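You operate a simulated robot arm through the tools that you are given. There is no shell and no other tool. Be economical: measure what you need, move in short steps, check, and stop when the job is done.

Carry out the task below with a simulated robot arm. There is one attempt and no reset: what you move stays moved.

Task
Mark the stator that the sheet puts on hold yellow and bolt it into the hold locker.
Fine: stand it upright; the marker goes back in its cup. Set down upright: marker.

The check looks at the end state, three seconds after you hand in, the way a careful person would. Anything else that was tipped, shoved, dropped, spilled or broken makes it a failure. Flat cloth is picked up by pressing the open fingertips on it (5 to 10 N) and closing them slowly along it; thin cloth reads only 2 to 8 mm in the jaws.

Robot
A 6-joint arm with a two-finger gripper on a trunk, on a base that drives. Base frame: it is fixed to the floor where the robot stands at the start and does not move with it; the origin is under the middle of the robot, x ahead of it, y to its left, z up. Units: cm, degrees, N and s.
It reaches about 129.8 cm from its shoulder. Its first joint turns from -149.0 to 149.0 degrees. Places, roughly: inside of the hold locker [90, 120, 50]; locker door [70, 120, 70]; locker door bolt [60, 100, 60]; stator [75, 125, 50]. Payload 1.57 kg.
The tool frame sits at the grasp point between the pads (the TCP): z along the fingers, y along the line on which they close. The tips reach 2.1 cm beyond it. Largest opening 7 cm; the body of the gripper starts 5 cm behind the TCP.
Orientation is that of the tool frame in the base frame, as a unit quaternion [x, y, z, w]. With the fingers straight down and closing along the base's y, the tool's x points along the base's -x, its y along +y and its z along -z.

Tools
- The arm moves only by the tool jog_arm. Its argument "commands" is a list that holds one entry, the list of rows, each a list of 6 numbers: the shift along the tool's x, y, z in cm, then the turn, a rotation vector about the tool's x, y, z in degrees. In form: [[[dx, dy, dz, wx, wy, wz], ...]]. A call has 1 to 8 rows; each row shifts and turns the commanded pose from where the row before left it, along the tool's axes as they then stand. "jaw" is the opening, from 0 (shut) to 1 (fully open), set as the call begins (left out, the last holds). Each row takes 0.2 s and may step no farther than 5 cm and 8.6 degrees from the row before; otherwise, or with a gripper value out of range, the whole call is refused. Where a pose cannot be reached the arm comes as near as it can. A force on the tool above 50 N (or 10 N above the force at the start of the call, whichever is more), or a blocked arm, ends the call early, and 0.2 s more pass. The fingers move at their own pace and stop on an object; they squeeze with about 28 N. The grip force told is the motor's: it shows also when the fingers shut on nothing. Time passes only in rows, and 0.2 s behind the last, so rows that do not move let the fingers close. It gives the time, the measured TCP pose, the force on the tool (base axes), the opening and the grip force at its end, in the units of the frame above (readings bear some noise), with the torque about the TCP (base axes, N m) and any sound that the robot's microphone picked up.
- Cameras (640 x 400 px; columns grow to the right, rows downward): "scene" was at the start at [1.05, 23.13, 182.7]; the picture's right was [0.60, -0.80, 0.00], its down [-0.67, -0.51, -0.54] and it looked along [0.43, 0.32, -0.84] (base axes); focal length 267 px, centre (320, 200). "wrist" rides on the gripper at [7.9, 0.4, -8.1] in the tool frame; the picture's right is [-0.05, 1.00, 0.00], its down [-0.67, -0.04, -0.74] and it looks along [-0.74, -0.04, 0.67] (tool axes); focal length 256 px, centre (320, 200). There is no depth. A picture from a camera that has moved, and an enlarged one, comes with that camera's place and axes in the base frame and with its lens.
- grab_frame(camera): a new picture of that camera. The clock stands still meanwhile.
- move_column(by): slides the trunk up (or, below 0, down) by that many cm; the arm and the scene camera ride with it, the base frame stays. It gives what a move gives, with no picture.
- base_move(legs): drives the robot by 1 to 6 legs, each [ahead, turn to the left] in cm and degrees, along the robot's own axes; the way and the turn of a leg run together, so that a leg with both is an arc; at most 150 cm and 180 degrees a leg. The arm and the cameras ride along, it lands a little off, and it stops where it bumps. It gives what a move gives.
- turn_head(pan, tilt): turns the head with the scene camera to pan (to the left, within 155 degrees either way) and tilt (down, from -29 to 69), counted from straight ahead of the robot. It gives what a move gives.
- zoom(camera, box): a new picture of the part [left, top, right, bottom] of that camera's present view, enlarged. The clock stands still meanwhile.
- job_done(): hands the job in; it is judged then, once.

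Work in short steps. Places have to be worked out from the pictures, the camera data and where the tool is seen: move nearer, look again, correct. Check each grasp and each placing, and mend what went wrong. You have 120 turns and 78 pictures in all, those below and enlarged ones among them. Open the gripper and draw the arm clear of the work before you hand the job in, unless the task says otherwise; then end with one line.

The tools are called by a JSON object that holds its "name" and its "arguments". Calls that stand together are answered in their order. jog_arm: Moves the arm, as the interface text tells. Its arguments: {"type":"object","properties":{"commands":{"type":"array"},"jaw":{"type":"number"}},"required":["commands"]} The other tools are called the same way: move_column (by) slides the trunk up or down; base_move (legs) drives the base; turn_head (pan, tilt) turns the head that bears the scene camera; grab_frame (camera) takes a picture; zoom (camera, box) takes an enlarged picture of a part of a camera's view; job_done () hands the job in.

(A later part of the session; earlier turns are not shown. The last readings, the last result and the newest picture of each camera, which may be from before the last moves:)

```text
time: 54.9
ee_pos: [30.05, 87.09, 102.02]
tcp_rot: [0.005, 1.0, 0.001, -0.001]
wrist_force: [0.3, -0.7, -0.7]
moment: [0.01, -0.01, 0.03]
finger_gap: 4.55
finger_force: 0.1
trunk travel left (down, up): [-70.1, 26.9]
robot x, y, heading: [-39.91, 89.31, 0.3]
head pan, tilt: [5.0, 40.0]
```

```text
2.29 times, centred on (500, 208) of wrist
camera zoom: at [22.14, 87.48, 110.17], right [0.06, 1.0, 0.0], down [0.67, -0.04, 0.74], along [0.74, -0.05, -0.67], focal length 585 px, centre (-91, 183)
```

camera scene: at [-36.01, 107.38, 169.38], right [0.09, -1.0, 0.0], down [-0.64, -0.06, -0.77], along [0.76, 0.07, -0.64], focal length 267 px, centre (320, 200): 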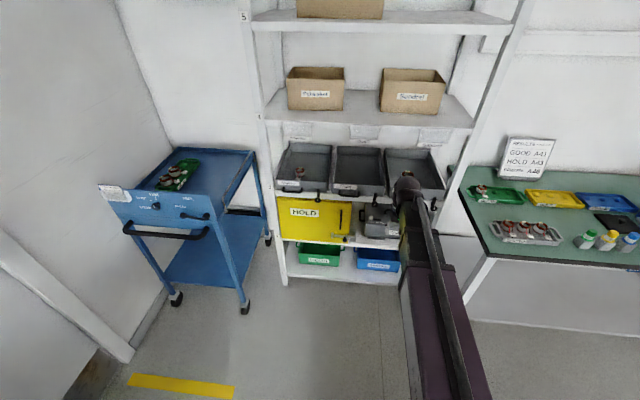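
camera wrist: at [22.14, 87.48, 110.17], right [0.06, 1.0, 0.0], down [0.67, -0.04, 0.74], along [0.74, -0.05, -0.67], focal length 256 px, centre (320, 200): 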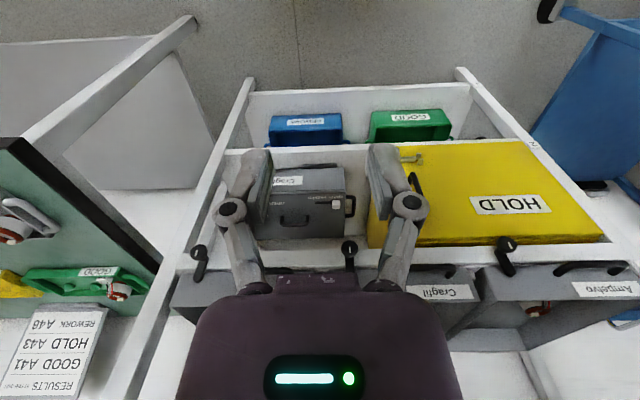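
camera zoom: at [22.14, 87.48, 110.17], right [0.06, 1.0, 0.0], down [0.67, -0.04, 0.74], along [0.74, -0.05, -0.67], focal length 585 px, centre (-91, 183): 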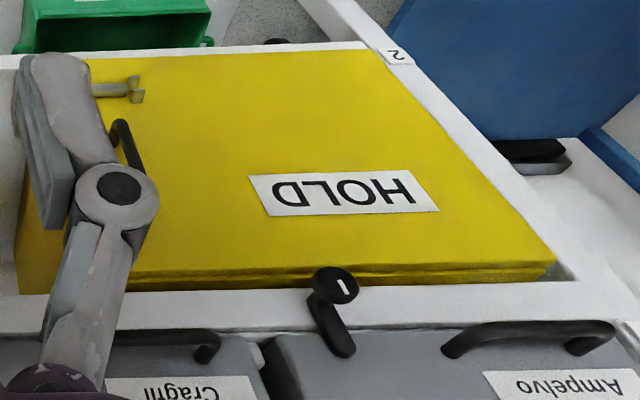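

The bolt is a rod with a knob at the door's lower right (about x 60, y 103, z 62). I tilt the gripper 45° forward, shift left and lower to look at it.

{"name": "jog_arm", "arguments": {"commands": [[[0, 2.5, 0, 0, -7.5, 0], [0, 2.5, 0, 0, -7.5, 0], [0, 2.5, 0, 0, -7.5, 0], [0, 2.5, 0, 0, -7.5, 0], [0, 2.5, 0, 0, -7.5, 0], [0, 2.5, 0, 0, -7.5, 0], [0, 0, 0, 0, 0, 0]]], "jaw": 0.5}}

{"name": "move_column", "arguments": {"by": -34}}

{"name": "grab_frame", "arguments": {"camera": "wrist"}}

```text
time: 56.5
ee_pos: [30.34, 102.14, 107.41]
tcp_rot: [0.004, 0.924, -0.002, 0.383]
wrist_force: [-0.5, -0.8, -0.3]
moment: [0.0, 0.03, -0.01]
finger_gap: 3.5
finger_force: 0.0
out of reach, approached as far as the arm can: row 2, 3, 4, 5, 6
trunk travel left (down, up): [-70.1, 26.9]
robot x, y, heading: [-39.91, 89.36, 0.5]
head pan, tilt: [5.0, 40.0]
```

```text
time: 59.8
ee_pos: [30.28, 102.24, 73.43]
tcp_rot: [0.004, 0.925, -0.002, 0.381]
wrist_force: [-1.4, 0.1, 0.1]
moment: [-0.04, 0.02, 0.02]
finger_gap: 3.49
finger_force: 0.0
trunk travel left (down, up): [-36.1, 60.9]
robot x, y, heading: [-39.63, 89.87, 0.5]
head pan, tilt: [5.0, 40.0]
```

```text
39 pictures are left
camera wrist: at [18.91, 102.56, 73.63], right [0.05, 1.0, 0.04], down [-0.05, -0.03, 1.0], along [1.0, -0.05, 0.05], focal length 256 px, centre (320, 200)
```

wrist: 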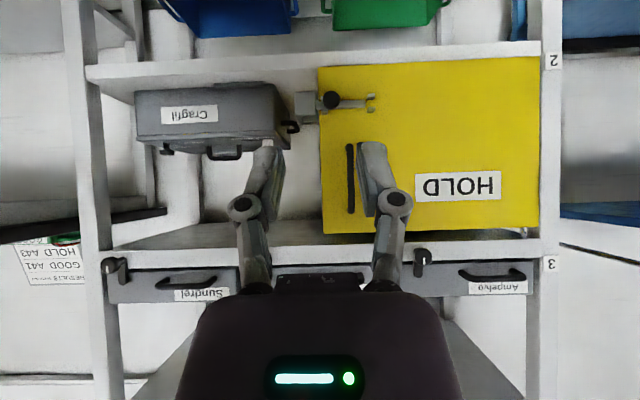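

I zoom on the bolt.

{"name": "zoom", "arguments": {"camera": "wrist", "box": [270, 60, 430, 160]}}

```text
4.00 times, centred on (350, 110) of wrist
camera zoom: at [18.91, 102.56, 73.63], right [0.05, 1.0, 0.04], down [-0.05, -0.03, 1.0], along [1.0, -0.05, 0.05], focal length 1024 px, centre (200, 560)
```

zoom: 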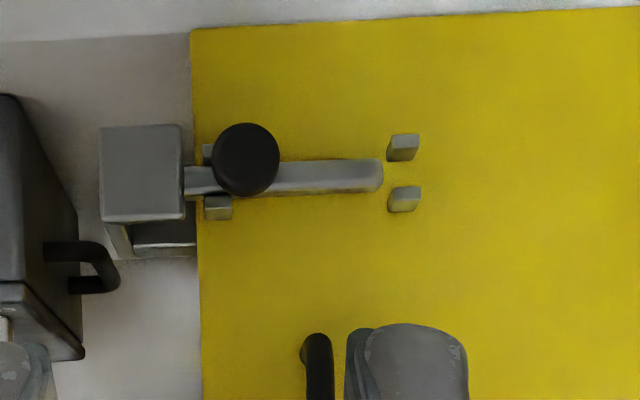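

The bolt rod is in its keeper, with a knob standing out in front. I move closer and lower to fix the knob's position.

{"name": "jog_arm", "arguments": {"commands": [[[-3.3, 0.2, 3.3, 0, 0, 0], [-3.3, 0.2, 3.3, 0, 0, 0], [-3.3, 0.2, 3.3, 0, 0, 0], [0, 0, 0, 0, 0, 0]]], "jaw": 0.7}}

{"name": "move_column", "arguments": {"by": -7}}

{"name": "grab_frame", "arguments": {"camera": "wrist"}}

{"name": "turn_head", "arguments": {"pan": -5, "tilt": 45}}

{"name": "zoom", "arguments": {"camera": "scene", "box": [200, 100, 360, 200]}}

```text
time: 60.8
ee_pos: [44.26, 102.67, 73.42]
tcp_rot: [0.004, 0.924, -0.001, 0.383]
wrist_force: [-0.1, -1.0, -0.4]
moment: [0.02, 0.0, -0.03]
finger_gap: 4.91
finger_force: 0.1
trunk travel left (down, up): [-36.1, 60.9]
robot x, y, heading: [-40.15, 89.52, 0.5]
head pan, tilt: [5.0, 40.0]
```

```text
time: 61.9
ee_pos: [44.15, 102.61, 66.41]
tcp_rot: [0.006, 0.924, -0.003, 0.383]
wrist_force: [-0.7, -0.5, -0.5]
moment: [0.02, 0.0, 0.03]
finger_gap: 4.89
finger_force: 0.1
trunk travel left (down, up): [-29.1, 67.9]
robot x, y, heading: [-39.71, 89.46, 0.3]
head pan, tilt: [5.0, 40.0]
```

```text
37 pictures are left
camera wrist: at [32.83, 103.06, 66.63], right [0.05, 1.0, 0.04], down [-0.05, -0.03, 1.0], along [1.0, -0.05, 0.05], focal length 256 px, centre (320, 200)
```

wrist: 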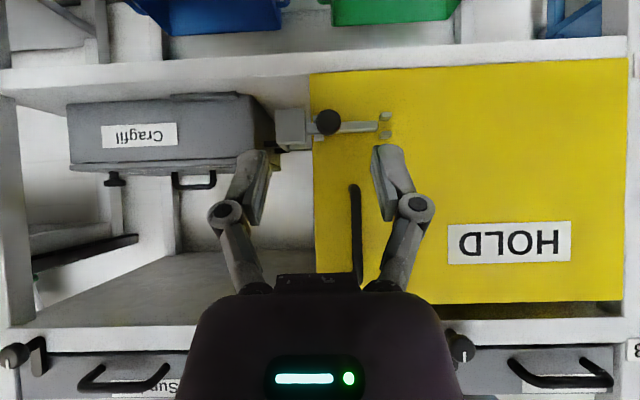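

```text
time: 62.6
ee_pos: [44.07, 102.58, 66.3]
tcp_rot: [0.005, 0.924, -0.002, 0.382]
wrist_force: [0.2, 0.6, 0.8]
moment: [-0.01, 0.03, -0.03]
finger_gap: 4.89
finger_force: 0.1
trunk travel left (down, up): [-29.1, 67.9]
robot x, y, heading: [-40.14, 89.73, 0.2]
head pan, tilt: [-5.0, 45.0]
```

```text
4.00 times, centred on (280, 150) of scene
camera zoom: at [-36.37, 106.0, 127.66], right [-0.08, -1.0, 0.0], down [-0.7, 0.06, -0.71], along [0.71, -0.06, -0.71], focal length 1068 px, centre (480, 400)
```

zoom: 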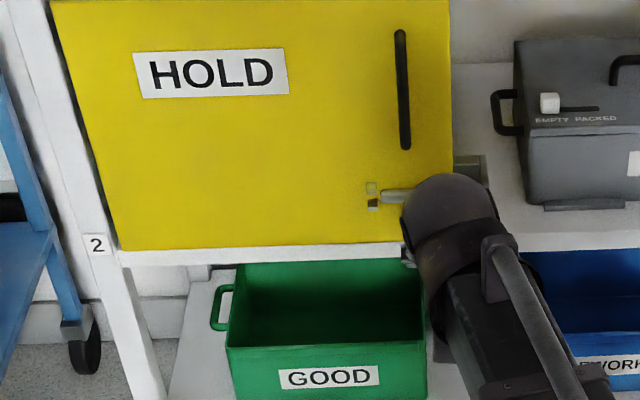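

I zoom once on the knob to size it precisely.

{"name": "zoom", "arguments": {"camera": "wrist", "box": [270, 80, 430, 180]}}

```text
4.00 times, centred on (350, 130) of wrist
camera zoom: at [32.83, 103.06, 66.62], right [0.05, 1.0, 0.04], down [-0.05, -0.03, 1.0], along [1.0, -0.05, 0.05], focal length 1024 px, centre (200, 480)
```

zoom: 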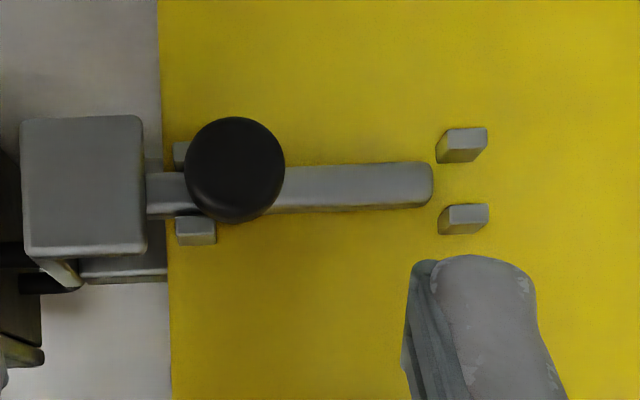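

Knob head at (60.2, 102.8, 59.9), 2.7 cm wide. I lower and move forward to just short of it with a narrower opening, then check.

{"name": "move_column", "arguments": {"by": -5.5}}

{"name": "jog_arm", "arguments": {"commands": [[[-2.9, 0.05, 2.9, 0, 0, 0], [-2.9, 0.05, 2.9, 0, 0, 0], [-2.9, 0.05, 2.9, 0, 0, 0], [0, 0, 0, 0, 0, 0]]], "jaw": 0.54}}

{"name": "grab_frame", "arguments": {"camera": "wrist"}}

```text
time: 63.6
ee_pos: [44.18, 102.63, 60.84]
tcp_rot: [0.005, 0.924, -0.002, 0.382]
wrist_force: [-0.6, -0.3, -0.9]
moment: [-0.01, 0.01, 0.03]
finger_gap: 4.88
finger_force: 0.1
trunk travel left (down, up): [-23.6, 73.4]
robot x, y, heading: [-39.64, 89.71, 0.2]
head pan, tilt: [-5.0, 45.0]
```

```text
time: 64.6
ee_pos: [56.5, 102.62, 60.86]
tcp_rot: [0.005, 0.925, -0.002, 0.381]
wrist_force: [0.3, -0.9, 0.0]
moment: [-0.01, 0.01, 0.01]
finger_gap: 3.77
finger_force: 0.2
trunk travel left (down, up): [-23.6, 73.4]
robot x, y, heading: [-39.62, 89.47, 0.5]
head pan, tilt: [-5.0, 45.0]
```

```text
34 pictures are left
camera wrist: at [45.14, 103.07, 61.11], right [0.05, 1.0, 0.04], down [-0.05, -0.03, 1.0], along [1.0, -0.05, 0.05], focal length 256 px, centre (320, 200)
```

wrist: 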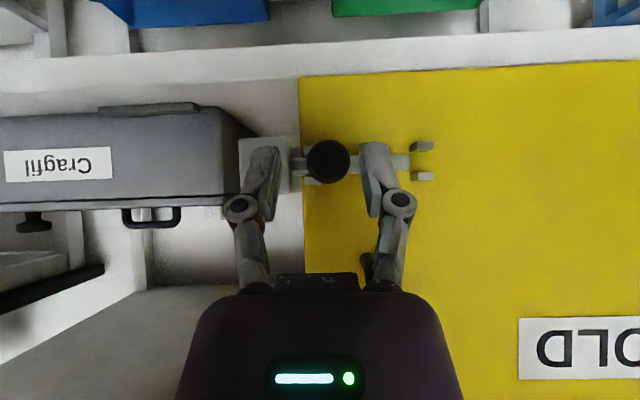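

Knob seen at (60.5, 102.85, 59.6). I advance 3.6 cm with a small y correction, then close on the knob.

{"name": "jog_arm", "arguments": {"commands": [[[-1.25, 0.22, 1.25, 0, 0, 0], [-1.25, 0, 1.25, 0, 0, 0], [0, 0, 0, 0, 0, 0]]], "jaw": 0.54}}

{"name": "jog_arm", "arguments": {"commands": [[[0, 0, 0, 0, 0, 0], [0, 0, 0, 0, 0, 0]]], "jaw": 0.0}}

{"name": "grab_frame", "arguments": {"camera": "wrist"}}

```text
time: 65.4
ee_pos: [59.95, 102.86, 60.79]
tcp_rot: [0.005, 0.925, -0.002, 0.381]
wrist_force: [0.0, 0.2, 0.1]
moment: [-0.01, -0.01, 0.01]
finger_gap: 3.76
finger_force: 0.0
trunk travel left (down, up): [-23.6, 73.4]
robot x, y, heading: [-39.97, 89.82, 0.3]
head pan, tilt: [-5.0, 45.0]
```

```text
time: 66.0
ee_pos: [60.04, 102.93, 60.95]
tcp_rot: [0.004, 0.924, -0.001, 0.381]
wrist_force: [-4.2, 10.5, 4.1]
moment: [0.08, -0.01, 0.19]
finger_gap: 2.41
finger_force: 32.2
trunk travel left (down, up): [-23.6, 73.4]
robot x, y, heading: [-39.57, 89.74, 0.3]
head pan, tilt: [-5.0, 45.0]
```

```text
33 pictures are left
camera wrist: at [48.64, 103.37, 61.17], right [0.05, 1.0, 0.04], down [-0.05, -0.04, 1.0], along [1.0, -0.05, 0.05], focal length 256 px, centre (320, 200)
```

wrist: 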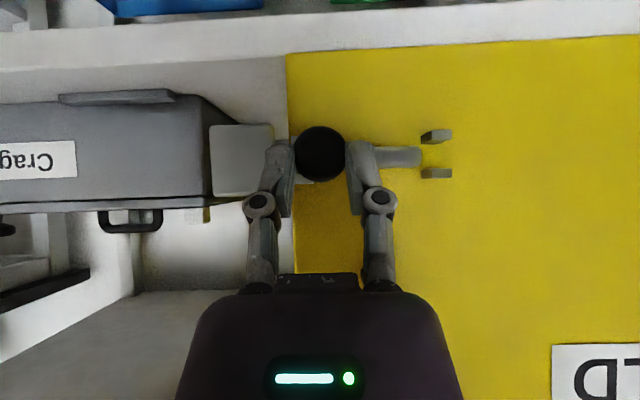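

Knob is gripped (2.4 cm). I slide the bolt towards +y in small steps, watching the force.

{"name": "jog_arm", "arguments": {"commands": [[[0, 0.7, 0, 0, 0, 0], [0, 0.7, 0, 0, 0, 0], [0, 0.7, 0, 0, 0, 0], [0, 0, 0, 0, 0, 0]]]}}

{"name": "jog_arm", "arguments": {"commands": [[[0, 0.7, 0, 0, 0, 0], [0, 0.7, 0, 0, 0, 0], [0, 0.7, 0, 0, 0, 0], [0, 0, 0, 0, 0, 0]]]}}

{"name": "grab_frame", "arguments": {"camera": "wrist"}}

```text
time: 67.0
ee_pos: [60.07, 104.9, 60.93]
tcp_rot: [0.005, 0.924, -0.003, 0.381]
wrist_force: [-6.1, 0.0, 3.1]
moment: [-0.1, 0.03, 0.01]
finger_gap: 2.39
finger_force: 31.9
trunk travel left (down, up): [-23.6, 73.4]
robot x, y, heading: [-39.81, 89.45, 0.6]
head pan, tilt: [-5.0, 45.0]
```

```text
time: 67.8
ee_pos: [60.04, 105.87, 60.92]
tcp_rot: [0.007, 0.925, -0.01, 0.379]
wrist_force: [-2.5, -11.2, 5.6]
moment: [-0.3, -0.04, -0.24]
finger_gap: 2.39
finger_force: 32.0
trunk travel left (down, up): [-23.6, 73.4]
robot x, y, heading: [-40.23, 89.63, -0.1]
head pan, tilt: [-5.0, 45.0]
stopped in row 4: the force on the tool passed its limit at 55 N (the readings are from after the stop); the commanded pose is now the measured one
```

```text
32 pictures are left
camera wrist: at [48.68, 106.44, 61.19], right [0.06, 1.0, 0.02], down [-0.05, -0.02, 1.0], along [1.0, -0.06, 0.05], focal length 256 px, centre (320, 200)
```

wrist: 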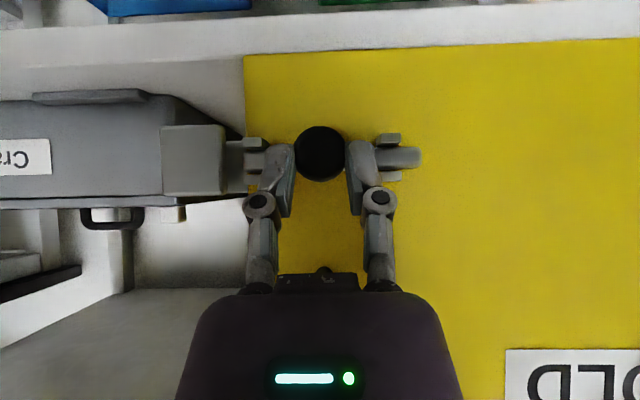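

The bolt slid about 3 cm to its stop. I zoom to check whether the rod has left the keeper.

{"name": "zoom", "arguments": {"camera": "wrist", "box": [150, 100, 310, 200]}}

```text
4.00 times, centred on (230, 150) of wrist
camera zoom: at [48.68, 106.44, 61.19], right [0.06, 1.0, 0.02], down [-0.05, -0.02, 1.0], along [1.0, -0.06, 0.05], focal length 1024 px, centre (680, 400)
```

zoom: 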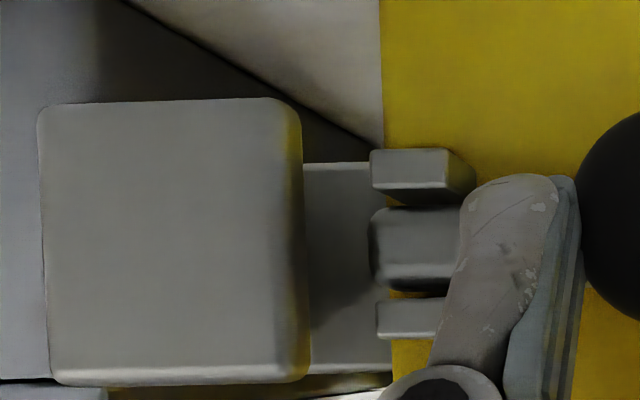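

The rod is fully out of the keeper. I release, back off, and raise towards the door handle (about y 105.5, z 66–78).

{"name": "jog_arm", "arguments": {"commands": [[[0, 0, 0, 0, 0, 0], [0, 0, 0, 0, 0, 0], [2.9, 0, -2.9, 0, 0, 0], [2.9, 0, -2.9, 0, 0, 0], [2.9, 0, -2.9, 0, 0, 0], [0, 0, 0, 0, 0, 0]]], "jaw": 0.54}}

{"name": "move_column", "arguments": {"by": 11.5}}

{"name": "grab_frame", "arguments": {"camera": "wrist"}}

```text
time: 69.2
ee_pos: [47.74, 106.36, 60.89]
tcp_rot: [0.006, 0.925, -0.009, 0.381]
wrist_force: [0.0, -0.1, 0.2]
moment: [0.0, 0.01, 0.0]
finger_gap: 3.79
finger_force: 0.0
trunk travel left (down, up): [-23.6, 73.4]
robot x, y, heading: [-39.7, 89.32, 0.2]
head pan, tilt: [-5.0, 45.0]
```

```text
time: 70.7
ee_pos: [47.86, 106.38, 72.52]
tcp_rot: [0.007, 0.924, -0.01, 0.381]
wrist_force: [0.4, -1.6, -0.5]
moment: [0.01, -0.01, -0.01]
finger_gap: 3.79
finger_force: 0.0
trunk travel left (down, up): [-35.1, 61.9]
robot x, y, heading: [-40.3, 89.31, 0.6]
head pan, tilt: [-5.0, 45.0]
```

```text
30 pictures are left
camera wrist: at [36.48, 106.85, 72.61], right [0.06, 1.0, 0.03], down [-0.05, -0.02, 1.0], along [1.0, -0.06, 0.05], focal length 256 px, centre (320, 200)
```

wrist: 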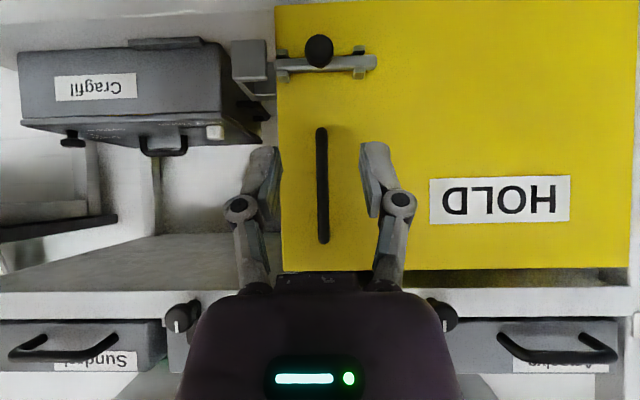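

Handle centred at y 105.6, z 72.4. I shift and advance 10.5 cm, then check.

{"name": "jog_arm", "arguments": {"commands": [[[-2.5, -0.8, 2.5, 0, 0, 0], [-2.5, 0, 2.5, 0, 0, 0], [-2.4, 0, 2.4, 0, 0, 0], [0, 0, 0, 0, 0, 0]]], "jaw": 0.54}}

{"name": "grab_frame", "arguments": {"camera": "wrist"}}

```text
time: 71.7
ee_pos: [58.23, 105.33, 72.37]
tcp_rot: [0.007, 0.924, -0.009, 0.381]
wrist_force: [-0.4, -0.1, -0.5]
moment: [0.01, 0.03, -0.02]
finger_gap: 3.75
finger_force: 0.1
trunk travel left (down, up): [-35.1, 61.9]
robot x, y, heading: [-39.78, 89.56, 0.5]
head pan, tilt: [-5.0, 45.0]
```

```text
29 pictures are left
camera wrist: at [46.9, 105.83, 72.6], right [0.06, 1.0, 0.03], down [-0.05, -0.02, 1.0], along [1.0, -0.06, 0.05], focal length 256 px, centre (320, 200)
```

wrist: 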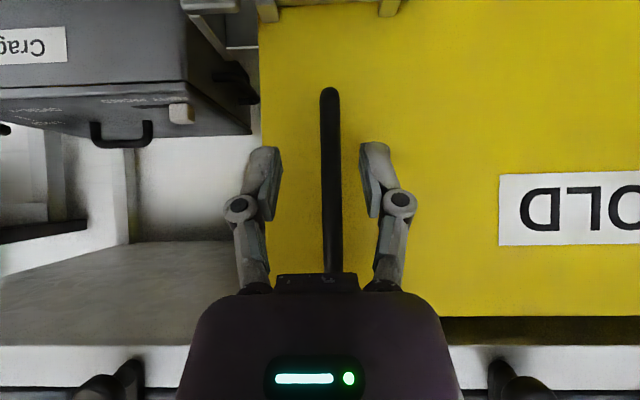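

The handle is between the fingers, slightly deeper. I advance 3 cm more and close.

{"name": "jog_arm", "arguments": {"commands": [[[-1.1, 0.25, 1.1, 0, 0, 0], [-1.1, 0, 1.1, 0, 0, 0], [0, 0, 0, 0, 0, 0]]], "jaw": 0.54}}

{"name": "jog_arm", "arguments": {"commands": [[[0, 0, 0, 0, 0, 0], [0, 0, 0, 0, 0, 0], [0, 0, 0, 0, 0, 0]]], "jaw": 0.0}}

```text
time: 72.5
ee_pos: [61.31, 105.57, 72.31]
tcp_rot: [0.006, 0.924, -0.01, 0.382]
wrist_force: [-0.8, -1.0, -1.2]
moment: [0.0, -0.01, -0.03]
finger_gap: 3.81
finger_force: 0.1
trunk travel left (down, up): [-35.1, 61.9]
robot x, y, heading: [-39.66, 89.59, 0.4]
head pan, tilt: [-5.0, 45.0]
```

```text
time: 73.3
ee_pos: [61.35, 105.75, 72.45]
tcp_rot: [0.007, 0.925, -0.009, 0.381]
wrist_force: [2.0, 19.1, 3.6]
moment: [0.39, -0.16, 0.18]
finger_gap: 1.19
finger_force: 32.3
trunk travel left (down, up): [-35.1, 61.9]
robot x, y, heading: [-39.81, 89.53, 0.4]
head pan, tilt: [-5.0, 45.0]
```

Handle gripped. I pull the door open along its arc (hinge near y 137.5), turning the hand with it, 15° to begin.

{"name": "jog_arm", "arguments": {"commands": [[[1.95, 0.39, -1.95, 3.54, 0, 3.54], [1.95, 0.39, -1.95, 3.54, 0, 3.54], [1.95, 0.39, -1.95, 3.54, 0, 3.54], [0, 0, 0, 0, 0, 0]]]}}

{"name": "zoom", "arguments": {"camera": "scene", "box": [100, 40, 420, 240]}}

```text
time: 74.3
ee_pos: [53.32, 107.97, 72.43]
tcp_rot: [0.127, 0.915, -0.058, 0.379]
wrist_force: [12.3, 33.3, 6.6]
moment: [0.87, 0.39, 0.23]
finger_gap: 1.16
finger_force: 31.8
trunk travel left (down, up): [-35.1, 61.9]
robot x, y, heading: [-39.9, 89.4, 0.5]
head pan, tilt: [-5.0, 45.0]
```

```text
2.00 times, centred on (260, 140) of scene
camera zoom: at [-36.35, 106.2, 133.63], right [-0.08, -1.0, 0.0], down [-0.7, 0.06, -0.71], along [0.7, -0.06, -0.71], focal length 534 px, centre (440, 320)
```

zoom: 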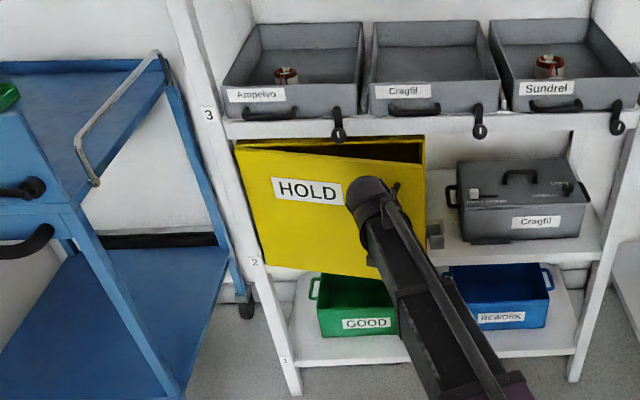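

Door is opening; the +y pull suggests a slightly tighter arc. I continue 30° with a bit more y.

{"name": "jog_arm", "arguments": {"commands": [[[1.9, 0.6, -1.9, 3.54, 0, 3.54], [1.9, 0.6, -1.9, 3.54, 0, 3.54], [1.9, 0.6, -1.9, 3.54, 0, 3.54], [0, 0, 0, 0, 0, 0]]]}}

{"name": "jog_arm", "arguments": {"commands": [[[1.9, 0.5, -1.9, 3.54, 0, 3.54], [1.9, 0.5, -1.9, 3.54, 0, 3.54], [1.9, 0.5, -1.9, 3.54, 0, 3.54], [0, 0, 0, 0, 0, 0]]]}}

```text
time: 75.3
ee_pos: [46.35, 111.98, 72.46]
tcp_rot: [0.248, 0.89, -0.111, 0.366]
wrist_force: [-10.2, -13.7, -11.9]
moment: [-0.47, -0.61, -0.14]
finger_gap: 1.17
finger_force: 32.0
trunk travel left (down, up): [-35.1, 61.9]
robot x, y, heading: [-40.55, 89.28, 0.4]
head pan, tilt: [-5.0, 45.0]
```

```text
time: 75.9
ee_pos: [42.31, 115.33, 72.46]
tcp_rot: [0.32, 0.867, -0.141, 0.354]
wrist_force: [-2.0, -2.6, -4.4]
moment: [0.22, -0.02, 0.12]
finger_gap: 1.2
finger_force: 31.9
trunk travel left (down, up): [-35.1, 61.9]
robot x, y, heading: [-40.06, 89.78, 0.4]
head pan, tilt: [-5.0, 45.0]
stopped in row 3: the force on the tool passed its limit at 53 N (the readings are from after the stop); the commanded pose is now the measured one
```

Fitting the points gives hinge (65.9, 137.9), radius 32.6. I go on with matched steps.

{"name": "jog_arm", "arguments": {"commands": [[[1.97, 0.42, -1.97, 3.54, 0, 3.54], [1.97, 0.42, -1.97, 3.54, 0, 3.54], [0, 0, 0, 0, 0, 0]]]}}

{"name": "jog_arm", "arguments": {"commands": [[[1.97, 0.45, -1.97, 3.54, 0, 3.54], [1.97, 0.45, -1.97, 3.54, 0, 3.54], [0, 0, 0, 0, 0, 0]]]}}

```text
time: 76.7
ee_pos: [38.71, 119.77, 72.45]
tcp_rot: [0.395, 0.835, -0.173, 0.341]
wrist_force: [-25.2, -18.2, -19.1]
moment: [0.53, 0.42, -0.19]
finger_gap: 1.16
finger_force: 32.0
trunk travel left (down, up): [-35.1, 61.9]
robot x, y, heading: [-39.81, 89.26, 0.4]
head pan, tilt: [-5.0, 45.0]
```

```text
time: 77.1
ee_pos: [37.5, 121.51, 72.52]
tcp_rot: [0.425, 0.82, -0.187, 0.334]
wrist_force: [-2.6, -2.7, -6.4]
moment: [0.14, -0.37, 0.05]
finger_gap: 1.19
finger_force: 32.3
trunk travel left (down, up): [-35.1, 61.9]
robot x, y, heading: [-39.68, 89.49, 0.7]
head pan, tilt: [-5.0, 45.0]
stopped in row 2: the force on the tool passed its limit at 53 N (the readings are from after the stop); the commanded pose is now the measured one
```

The force shows I steer slightly too far inward; I reduce the y term.

{"name": "jog_arm", "arguments": {"commands": [[[2.0, 0.15, -2.0, 3.54, 0, 3.54], [2.0, 0.2, -2.0, 3.54, 0, 3.54], [0, 0, 0, 0, 0, 0]]]}}

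{"name": "jog_arm", "arguments": {"commands": [[[2.0, 0.2, -2.0, 3.54, 0, 3.54], [2.0, 0.2, -2.0, 3.54, 0, 3.54], [0, 0, 0, 0, 0, 0]]]}}

{"name": "grab_frame", "arguments": {"camera": "scene"}}

```text
time: 77.9
ee_pos: [34.86, 126.74, 72.55]
tcp_rot: [0.494, 0.779, -0.215, 0.32]
wrist_force: [20.3, 7.8, 4.4]
moment: [0.96, -0.31, 0.2]
finger_gap: 1.18
finger_force: 32.4
trunk travel left (down, up): [-35.1, 61.9]
robot x, y, heading: [-40.04, 89.73, 0.5]
head pan, tilt: [-5.0, 45.0]
```

```text
time: 78.7
ee_pos: [33.28, 132.13, 72.43]
tcp_rot: [0.56, 0.733, -0.242, 0.301]
wrist_force: [38.5, 9.6, 12.8]
moment: [-0.32, -0.86, 0.3]
finger_gap: 1.18
finger_force: 31.9
trunk travel left (down, up): [-35.1, 61.9]
robot x, y, heading: [-39.83, 89.56, 0.2]
head pan, tilt: [-5.0, 45.0]
```

```text
27 pictures are left
camera scene: at [-36.21, 106.0, 133.66], right [-0.08, -1.0, 0.0], down [-0.71, 0.06, -0.71], along [0.7, -0.06, -0.71], focal length 267 px, centre (320, 200)
```

scene: 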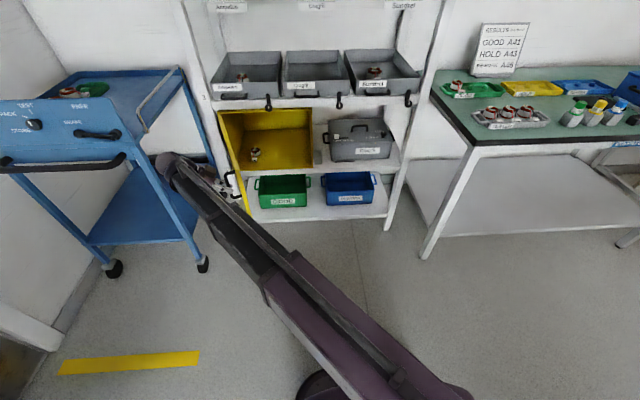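

The door is open about 72° and another stator is inside the locker, which I must avoid. I release the handle and back off, keeping away from the trolley.

{"name": "jog_arm", "arguments": {"commands": [[[0, 0, 0, 0, 0, 0], [0, 0, 0, 0, 0, 0], [1.5, 0, -1.5, 0, 0, 0], [1.5, 0, -1.5, 0, 0, 0], [0.8, 0, -0.8, 0, 0, 0], [0, 0, 0, 0, 0, 0]]], "jaw": 0.5}}

{"name": "jog_arm", "arguments": {"commands": [[[0, -4.5, 0, 0, 0, 0], [0, -4.5, 0, 0, 0, 0], [0, -4.5, 0, 0, 0, 0], [0, -4.5, 0, 0, 0, 0], [0, 0, 0, 0, 0, 0]]]}}

{"name": "grab_frame", "arguments": {"camera": "scene"}}

```text
time: 80.1
ee_pos: [31.7, 137.21, 72.54]
tcp_rot: [0.56, 0.733, -0.244, 0.301]
wrist_force: [0.7, 0.0, 0.1]
moment: [0.0, -0.02, -0.02]
finger_gap: 3.51
finger_force: 0.2
trunk travel left (down, up): [-35.1, 61.9]
robot x, y, heading: [-39.97, 89.77, 0.2]
head pan, tilt: [-5.0, 45.0]
```

```text
time: 81.3
ee_pos: [14.25, 132.49, 72.49]
tcp_rot: [0.559, 0.734, -0.242, 0.301]
wrist_force: [0.6, -0.1, 0.7]
moment: [0.01, -0.02, -0.01]
finger_gap: 3.52
finger_force: 0.1
trunk travel left (down, up): [-35.1, 61.9]
robot x, y, heading: [-39.82, 89.38, 0.5]
head pan, tilt: [-5.0, 45.0]
```

```text
26 pictures are left
camera scene: at [-36.41, 105.99, 133.65], right [-0.08, -1.0, 0.0], down [-0.7, 0.06, -0.71], along [0.7, -0.06, -0.71], focal length 267 px, centre (320, 200)
```

scene: 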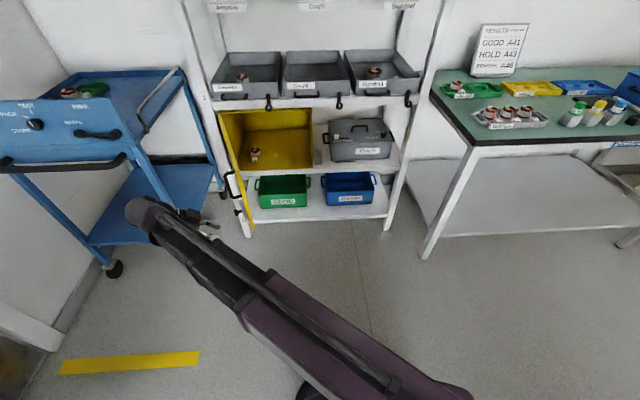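

The door stays open. I turn the hand back to face forward and recentre the arm.

{"name": "jog_arm", "arguments": {"commands": [[[0, 0, 0, -5.9, 0, -5.9], [0, 0, 0, -5.9, 0, -5.9], [0, 0, 0, -5.9, 0, -5.9], [0, 0, 0, -5.9, 0, -5.9], [0, 0, 0, -5.9, 0, -5.9], [0, 0, 0, -5.9, 0, -5.9], [0, 0, 0, -5.9, 0, -5.9], [0, 0, 0, -5.9, 0, -5.9]]]}}

{"name": "jog_arm", "arguments": {"commands": [[[0, -4.5, 0, -4.9, 0, -4.9], [0, -4.5, 0, 0, 0, 0], [0, -4.5, 0, 0, 0, 0], [0, -4.5, 0, 0, 0, 0], [0, -4.5, 0, 0, 0, 0], [0, -4.5, 0, 0, 0, 0], [0, -4.5, 0, 0, 0, 0], [0, 0, 0, 0, 0, 0]]]}}

{"name": "move_column", "arguments": {"by": 30}}

{"name": "zoom", "arguments": {"camera": "scene", "box": [180, 80, 340, 180]}}

```text
time: 83.1
ee_pos: [14.23, 132.64, 72.26]
tcp_rot: [0.064, 0.924, -0.035, 0.375]
wrist_force: [-0.1, 0.3, -0.2]
moment: [0.01, 0.03, 0.0]
finger_gap: 3.52
finger_force: 0.1
out of reach, approached as far as the arm can: row 5
trunk travel left (down, up): [-35.1, 61.9]
robot x, y, heading: [-39.67, 89.49, 0.2]
head pan, tilt: [-5.0, 45.0]
```

```text
time: 84.9
ee_pos: [23.11, 107.62, 72.28]
tcp_rot: [0.01, 0.928, -0.011, 0.373]
wrist_force: [0.1, -0.8, 0.5]
moment: [-0.01, 0.04, -0.03]
finger_gap: 3.49
finger_force: 0.1
out of reach, approached as far as the arm can: row 3, 4, 5, 6, 7
trunk travel left (down, up): [-35.1, 61.9]
robot x, y, heading: [-39.83, 89.54, 0.3]
head pan, tilt: [-5.0, 45.0]
```

```text
time: 87.9
ee_pos: [23.16, 107.58, 102.13]
tcp_rot: [0.011, 0.927, -0.013, 0.374]
wrist_force: [-0.6, -0.2, 0.0]
moment: [-0.02, -0.02, 0.01]
finger_gap: 3.47
finger_force: 0.1
trunk travel left (down, up): [-65.1, 31.9]
robot x, y, heading: [-39.81, 89.55, 0.4]
head pan, tilt: [-5.0, 45.0]
```

```text
4.00 times, centred on (260, 130) of scene
camera zoom: at [-36.39, 106.0, 163.65], right [-0.08, -1.0, 0.0], down [-0.7, 0.06, -0.71], along [0.7, -0.06, -0.71], focal length 1068 px, centre (560, 480)
```

zoom: 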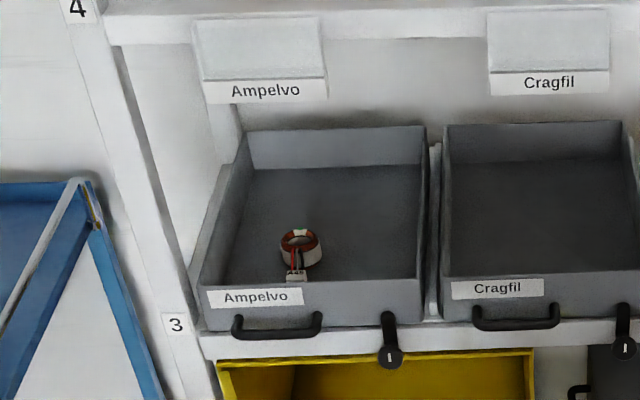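

I drive back to the bench with the hand still tilted 45°.

{"name": "base_move", "arguments": {"legs": [[0, -90], [80, 0], [0, 90]]}}

{"name": "jog_arm", "arguments": {"commands": [[[-2.6, -4.0, 2.6, 0, 0, 0], [-2.6, -4.0, 2.6, 0, 0, 0], [-2.6, 0, 2.6, 0, 0, 0], [0, 0, 0, 0, 0, 0]]], "jaw": 0.8}}

{"name": "grab_frame", "arguments": {"camera": "wrist"}}

```text
time: 104.4
ee_pos: [25.59, 28.51, 101.96]
tcp_rot: [0.009, 0.93, -0.015, 0.368]
wrist_force: [-0.3, -0.2, 0.9]
moment: [0.01, 0.02, 0.07]
finger_gap: 3.51
finger_force: 0.0
trunk travel left (down, up): [-65.1, 31.9]
robot x, y, heading: [-38.41, 13.88, -0.0]
head pan, tilt: [-5.0, 45.0]
```

```text
refused: row 1 steps farther than a row can; nothing moved
```

```text
24 pictures are left
camera wrist: at [14.28, 29.15, 102.6], right [0.07, 1.0, 0.02], down [-0.02, -0.01, 1.0], along [1.0, -0.07, 0.02], focal length 256 px, centre (320, 200)
```

wrist: 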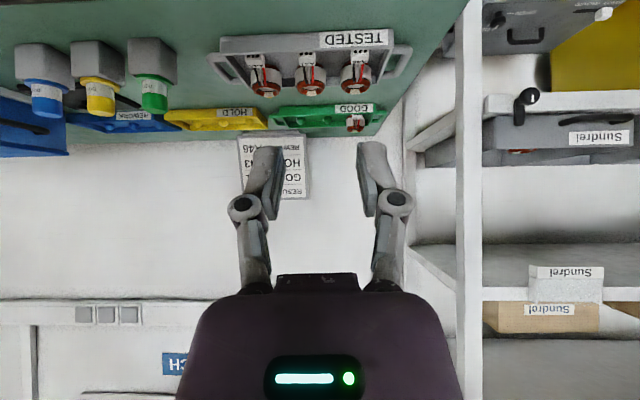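

I move forward and right over the bench towards A43, still high.

{"name": "jog_arm", "arguments": {"commands": [[[-2.62, -2.5, 2.47, 0, 0, 0], [-2.62, -2.5, 2.47, 0, 0, 0], [-2.62, -2.5, 2.47, 0, 0, 0], [-2.62, -2.5, 2.47, 0, 0, 0], [0, 0, 0, 0, 0, 0]]], "jaw": 0.82}}

{"name": "move_column", "arguments": {"by": -9}}

{"name": "grab_frame", "arguments": {"camera": "wrist"}}

```text
time: 105.6
ee_pos: [39.71, 18.17, 102.05]
tcp_rot: [0.009, 0.93, -0.014, 0.368]
wrist_force: [0.0, -0.4, -0.4]
moment: [0.02, -0.01, 0.01]
finger_gap: 5.72
finger_force: 0.1
trunk travel left (down, up): [-65.1, 31.9]
robot x, y, heading: [-38.24, 13.46, 0.1]
head pan, tilt: [-5.0, 45.0]
```

```text
time: 106.9
ee_pos: [39.66, 18.1, 93.05]
tcp_rot: [0.009, 0.93, -0.015, 0.368]
wrist_force: [-0.1, -0.4, -0.7]
moment: [-0.02, 0.01, -0.03]
finger_gap: 5.74
finger_force: 0.1
trunk travel left (down, up): [-56.1, 40.9]
robot x, y, heading: [-38.65, 13.4, 0.2]
head pan, tilt: [-5.0, 45.0]
```

```text
23 pictures are left
camera wrist: at [28.41, 18.72, 93.58], right [0.07, 1.0, 0.02], down [-0.03, -0.01, 1.0], along [1.0, -0.07, 0.02], focal length 256 px, centre (320, 200)
```

wrist: 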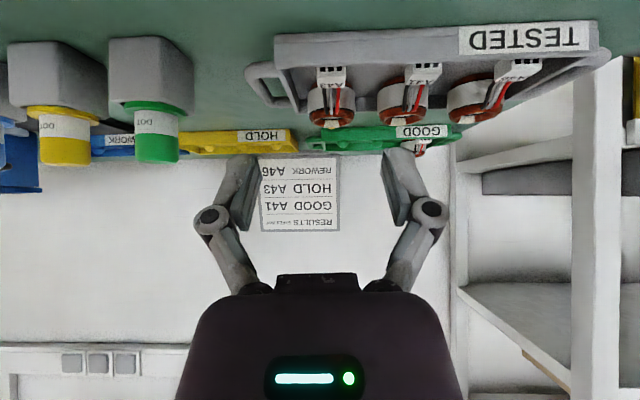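

A43 body centre judged (54.2, 18.2), width 4.8. I move above it, then check before lowering.

{"name": "jog_arm", "arguments": {"commands": [[[-2.62, 0.05, 2.47, 0, 0, 0], [-2.62, 0.05, 2.47, 0, 0, 0], [-2.62, 0.05, 2.47, 0, 0, 0], [-2.62, 0.05, 2.47, 0, 0, 0], [0, 0, 0, 0, 0, 0]]], "jaw": 0.79}}

{"name": "grab_frame", "arguments": {"camera": "wrist"}}

{"name": "turn_head", "arguments": {"pan": 0, "tilt": 42}}

{"name": "zoom", "arguments": {"camera": "scene", "box": [220, 100, 420, 225]}}

```text
time: 108.1
ee_pos: [54.31, 17.86, 93.14]
tcp_rot: [0.008, 0.93, -0.014, 0.368]
wrist_force: [-0.2, 0.7, -0.3]
moment: [0.0, 0.02, 0.0]
finger_gap: 5.55
finger_force: 0.0
trunk travel left (down, up): [-56.1, 40.9]
robot x, y, heading: [-38.38, 13.58, 0.2]
head pan, tilt: [-5.0, 45.0]
```

```text
22 pictures are left
camera wrist: at [42.87, 18.51, 93.57], right [0.07, 1.0, 0.02], down [-0.02, -0.01, 1.0], along [1.0, -0.07, 0.02], focal length 256 px, centre (320, 200)
```

wrist: 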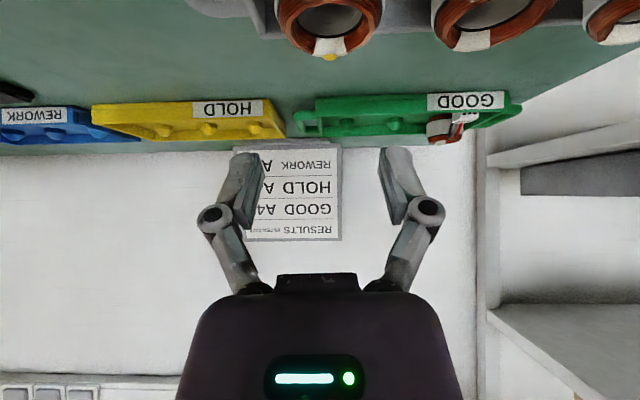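

```text
time: 108.7
ee_pos: [54.11, 17.94, 93.06]
tcp_rot: [0.009, 0.93, -0.014, 0.367]
wrist_force: [0.4, 0.1, -0.3]
moment: [-0.02, -0.04, 0.01]
finger_gap: 5.51
finger_force: 0.0
trunk travel left (down, up): [-56.1, 40.9]
robot x, y, heading: [-38.42, 13.65, -0.0]
head pan, tilt: [0.0, 42.0]
```

```text
3.20 times, centred on (320, 162) of scene
camera zoom: at [-34.5, 30.86, 155.08], right [0.0, -1.0, 0.0], down [-0.67, 0.0, -0.74], along [0.74, 0.0, -0.67], focal length 854 px, centre (320, 320)
```

zoom: 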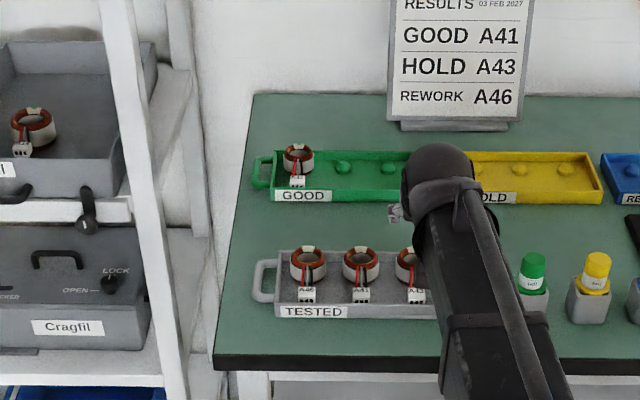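

Alignment good (ring centre y ≈ 18.1). I shift 0.2 and lower to TCP z 85.2, then look.

{"name": "jog_arm", "arguments": {"commands": [[[0, 0.2, 0, 0, 0, 0], [0, 0, 0, 0, 0, 0]]], "jaw": 0.79}}

{"name": "move_column", "arguments": {"by": -5.5}}

{"name": "grab_frame", "arguments": {"camera": "wrist"}}

```text
time: 109.3
ee_pos: [54.29, 18.14, 93.06]
tcp_rot: [0.009, 0.93, -0.014, 0.368]
wrist_force: [-0.5, 0.1, -0.2]
moment: [-0.01, -0.01, -0.02]
finger_gap: 5.54
finger_force: 0.0
trunk travel left (down, up): [-56.1, 40.9]
robot x, y, heading: [-38.54, 13.82, 0.1]
head pan, tilt: [0.0, 42.0]
```

```text
time: 110.3
ee_pos: [54.06, 18.2, 87.55]
tcp_rot: [0.009, 0.93, -0.015, 0.368]
wrist_force: [0.4, -0.3, -0.3]
moment: [0.0, 0.0, -0.01]
finger_gap: 5.52
finger_force: 0.1
trunk travel left (down, up): [-50.6, 46.4]
robot x, y, heading: [-38.23, 13.73, 0.1]
head pan, tilt: [0.0, 42.0]
```

```text
20 pictures are left
camera wrist: at [42.85, 18.73, 88.07], right [0.07, 1.0, 0.02], down [-0.02, -0.01, 1.0], along [1.0, -0.07, 0.02], focal length 256 px, centre (320, 200)
```

wrist: 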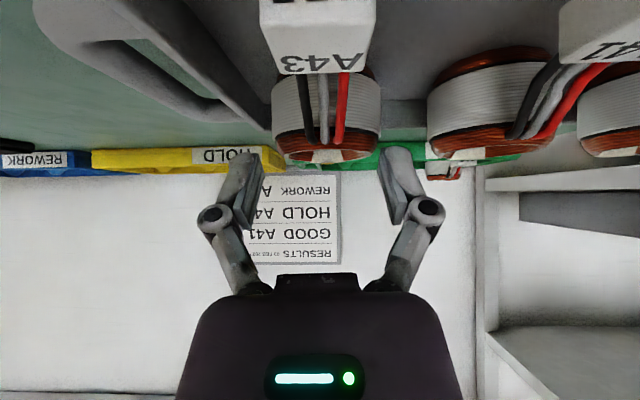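

I zoom to check the tray's side wall against the left finger before lowering on.

{"name": "zoom", "arguments": {"camera": "wrist", "box": [180, 60, 400, 200]}}

```text
2.86 times, centred on (290, 130) of wrist
camera zoom: at [42.85, 18.73, 88.07], right [0.07, 1.0, 0.02], down [-0.02, -0.01, 1.0], along [1.0, -0.07, 0.02], focal length 731 px, centre (406, 400)
```

zoom: 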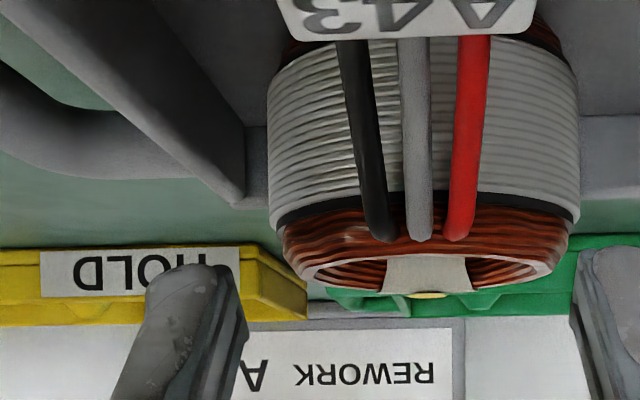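

Clearance to the wall is small, so I narrow the jaws to 5.3 cm, centre, and lower 2.6 cm.

{"name": "jog_arm", "arguments": {"commands": [[[0, 0.08, 0, 0, 0, 0], [0, 0, 0, 0, 0, 0]]], "jaw": 0.757}}

{"name": "move_column", "arguments": {"by": -2.6}}

{"name": "jog_arm", "arguments": {"commands": [[[0, 0, 0, 0, 0, 0], [0, 0, 0, 0, 0, 0], [0, 0, 0, 0, 0, 0]]], "jaw": 0.0}}

```text
time: 110.9
ee_pos: [54.19, 18.19, 87.47]
tcp_rot: [0.009, 0.93, -0.015, 0.368]
wrist_force: [-0.5, -0.2, 1.2]
moment: [-0.02, 0.02, 0.03]
finger_gap: 5.3
finger_force: 0.1
trunk travel left (down, up): [-50.6, 46.4]
robot x, y, heading: [-38.53, 13.77, 0.0]
head pan, tilt: [0.0, 42.0]
```

```text
time: 111.6
ee_pos: [54.54, 18.0, 85.41]
tcp_rot: [0.006, 0.926, -0.017, 0.376]
wrist_force: [1.3, -3.2, 19.2]
moment: [-0.71, 0.01, 0.04]
finger_gap: 6.52
finger_force: 8.0
trunk travel left (down, up): [-48.1, 48.9]
robot x, y, heading: [-38.35, 13.82, 0.1]
head pan, tilt: [0.0, 42.0]
stopped: the force on the tool passed its limit at 53 N (the readings are from after the stop); the commanded pose is now the measured one
```

```text
time: 112.4
ee_pos: [54.61, 18.33, 85.21]
tcp_rot: [0.006, 0.927, -0.015, 0.374]
wrist_force: [-1.5, 3.9, 7.0]
moment: [0.26, -0.01, 0.05]
finger_gap: 4.66
finger_force: 27.7
trunk travel left (down, up): [-48.1, 48.9]
robot x, y, heading: [-38.48, 13.73, 0.4]
head pan, tilt: [0.0, 42.0]
```

A finger rubbed on the rim but the jaws now hold 4.66 cm. I check what is held before lifting.

{"name": "grab_frame", "arguments": {"camera": "wrist"}}

{"name": "zoom", "arguments": {"camera": "scene", "box": [280, 150, 400, 225]}}

```text
18 pictures are left
camera wrist: at [43.2, 18.86, 85.58], right [0.06, 1.0, 0.01], down [-0.04, -0.01, 1.0], along [1.0, -0.06, 0.04], focal length 256 px, centre (320, 200)
```

wrist: 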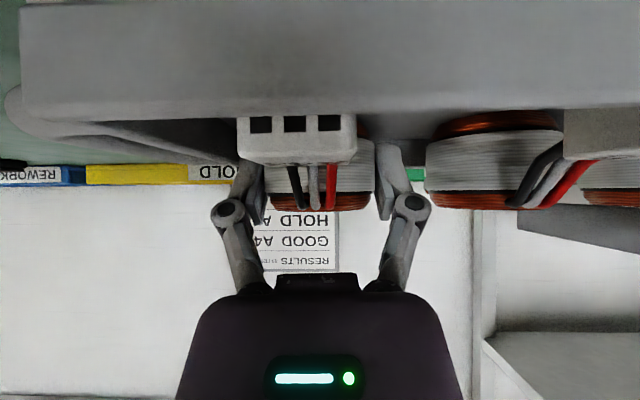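

```text
5.33 times, centred on (340, 188) of scene
camera zoom: at [-34.6, 30.89, 147.02], right [0.0, -1.0, 0.0], down [-0.67, 0.0, -0.74], along [0.74, 0.0, -0.67], focal length 1424 px, centre (213, 267)
```

zoom: 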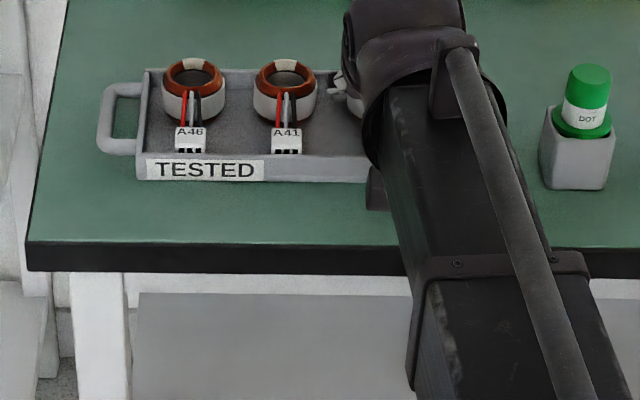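

A43 is held. I lift it 10 cm straight up and check.

{"name": "move_column", "arguments": {"by": 3}}

{"name": "move_column", "arguments": {"by": 10}}

{"name": "grab_frame", "arguments": {"camera": "wrist"}}

{"name": "zoom", "arguments": {"camera": "scene", "box": [240, 120, 400, 220]}}

```text
time: 113.1
ee_pos: [54.6, 18.12, 88.18]
tcp_rot: [0.006, 0.927, -0.015, 0.375]
wrist_force: [-0.9, -0.6, -1.5]
moment: [-0.01, 0.03, 0.0]
finger_gap: 4.7
finger_force: 27.9
trunk travel left (down, up): [-51.1, 45.9]
robot x, y, heading: [-38.14, 13.56, 0.1]
head pan, tilt: [0.0, 42.0]
```

```text
time: 114.4
ee_pos: [54.58, 18.06, 98.12]
tcp_rot: [0.006, 0.927, -0.016, 0.375]
wrist_force: [-0.1, -0.2, -1.1]
moment: [-0.03, -0.05, 0.03]
finger_gap: 4.69
finger_force: 27.8
trunk travel left (down, up): [-61.1, 35.9]
robot x, y, heading: [-38.27, 13.68, 0.2]
head pan, tilt: [0.0, 42.0]
```

```text
16 pictures are left
camera wrist: at [43.28, 18.79, 98.53], right [0.06, 1.0, 0.01], down [-0.04, -0.01, 1.0], along [1.0, -0.06, 0.04], focal length 256 px, centre (320, 200)
```

wrist: 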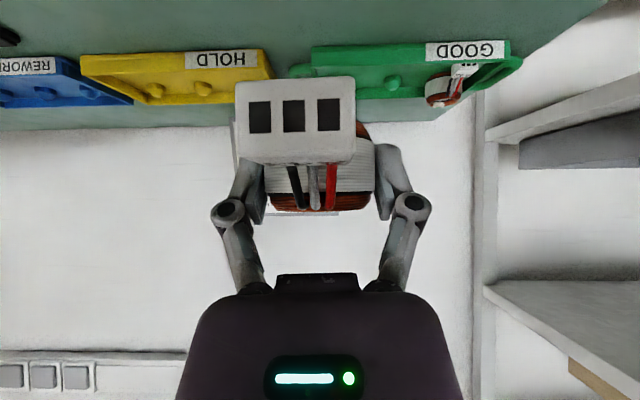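

```text
4.00 times, centred on (320, 170) of scene
camera zoom: at [-34.47, 30.87, 160.03], right [0.0, -1.0, 0.0], down [-0.67, 0.0, -0.74], along [0.74, 0.0, -0.67], focal length 1068 px, centre (320, 320)
```

zoom: 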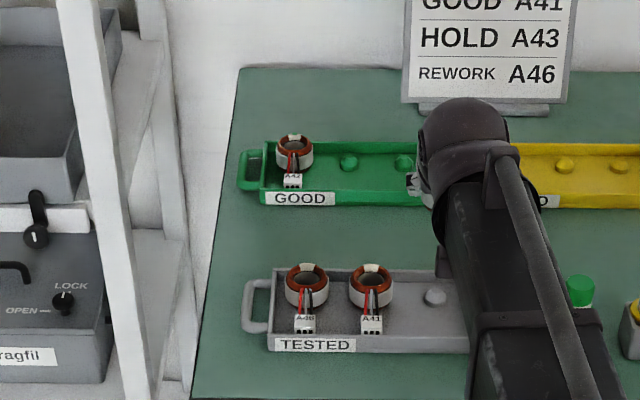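

Lift is clean and the other two stators are undisturbed. I retract the arm and drive to the locker.

{"name": "jog_arm", "arguments": {"commands": [[[2.83, 0, -2.8, 0, 0, 0], [2.83, 0, -2.8, 0, 0, 0], [2.83, 0, -2.8, 0, 0, 0], [2.83, 0, -2.8, 0, 0, 0], [2.83, 0, -2.8, 0, 0, 0], [2.83, 0, -2.8, 0, 0, 0], [2.83, 0, -2.8, 0, 0, 0], [0, 0, 0, 0, 0, 0]]]}}

{"name": "base_move", "arguments": {"legs": [[0, 90], [90, 0], [0, -90]]}}

{"name": "turn_head", "arguments": {"pan": 5, "tilt": 42}}

{"name": "grab_frame", "arguments": {"camera": "scene"}}

```text
time: 116.2
ee_pos: [28.01, 18.97, 98.23]
tcp_rot: [0.005, 0.927, -0.015, 0.375]
wrist_force: [-0.3, 0.9, -1.6]
moment: [0.01, -0.02, -0.02]
finger_gap: 4.71
finger_force: 27.8
out of reach, approached as far as the arm can: row 7
trunk travel left (down, up): [-61.1, 35.9]
robot x, y, heading: [-38.34, 13.59, 0.2]
head pan, tilt: [0.0, 42.0]
```

```text
time: 133.3
ee_pos: [28.75, 108.47, 98.15]
tcp_rot: [0.006, 0.927, -0.017, 0.375]
wrist_force: [0.3, -0.2, -1.5]
moment: [0.0, -0.05, -0.01]
finger_gap: 4.68
finger_force: 27.7
trunk travel left (down, up): [-61.1, 35.9]
robot x, y, heading: [-37.69, 100.67, 0.5]
head pan, tilt: [0.0, 42.0]
```

```text
time: 134.0
ee_pos: [28.69, 108.39, 98.2]
tcp_rot: [0.007, 0.927, -0.017, 0.374]
wrist_force: [0.4, 0.3, -0.8]
moment: [0.01, -0.01, -0.01]
finger_gap: 4.71
finger_force: 28.4
trunk travel left (down, up): [-61.1, 35.9]
robot x, y, heading: [-37.79, 100.88, 0.4]
head pan, tilt: [5.0, 42.0]
```

```text
14 pictures are left
camera scene: at [-33.96, 118.36, 160.05], right [0.1, -1.0, 0.0], down [-0.67, -0.06, -0.74], along [0.74, 0.07, -0.67], focal length 267 px, centre (320, 200)
```

scene: 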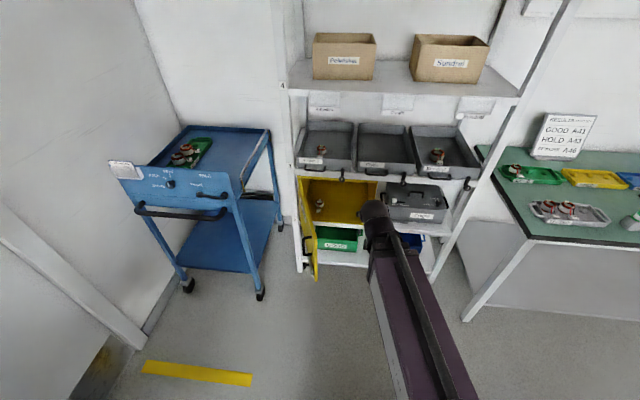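

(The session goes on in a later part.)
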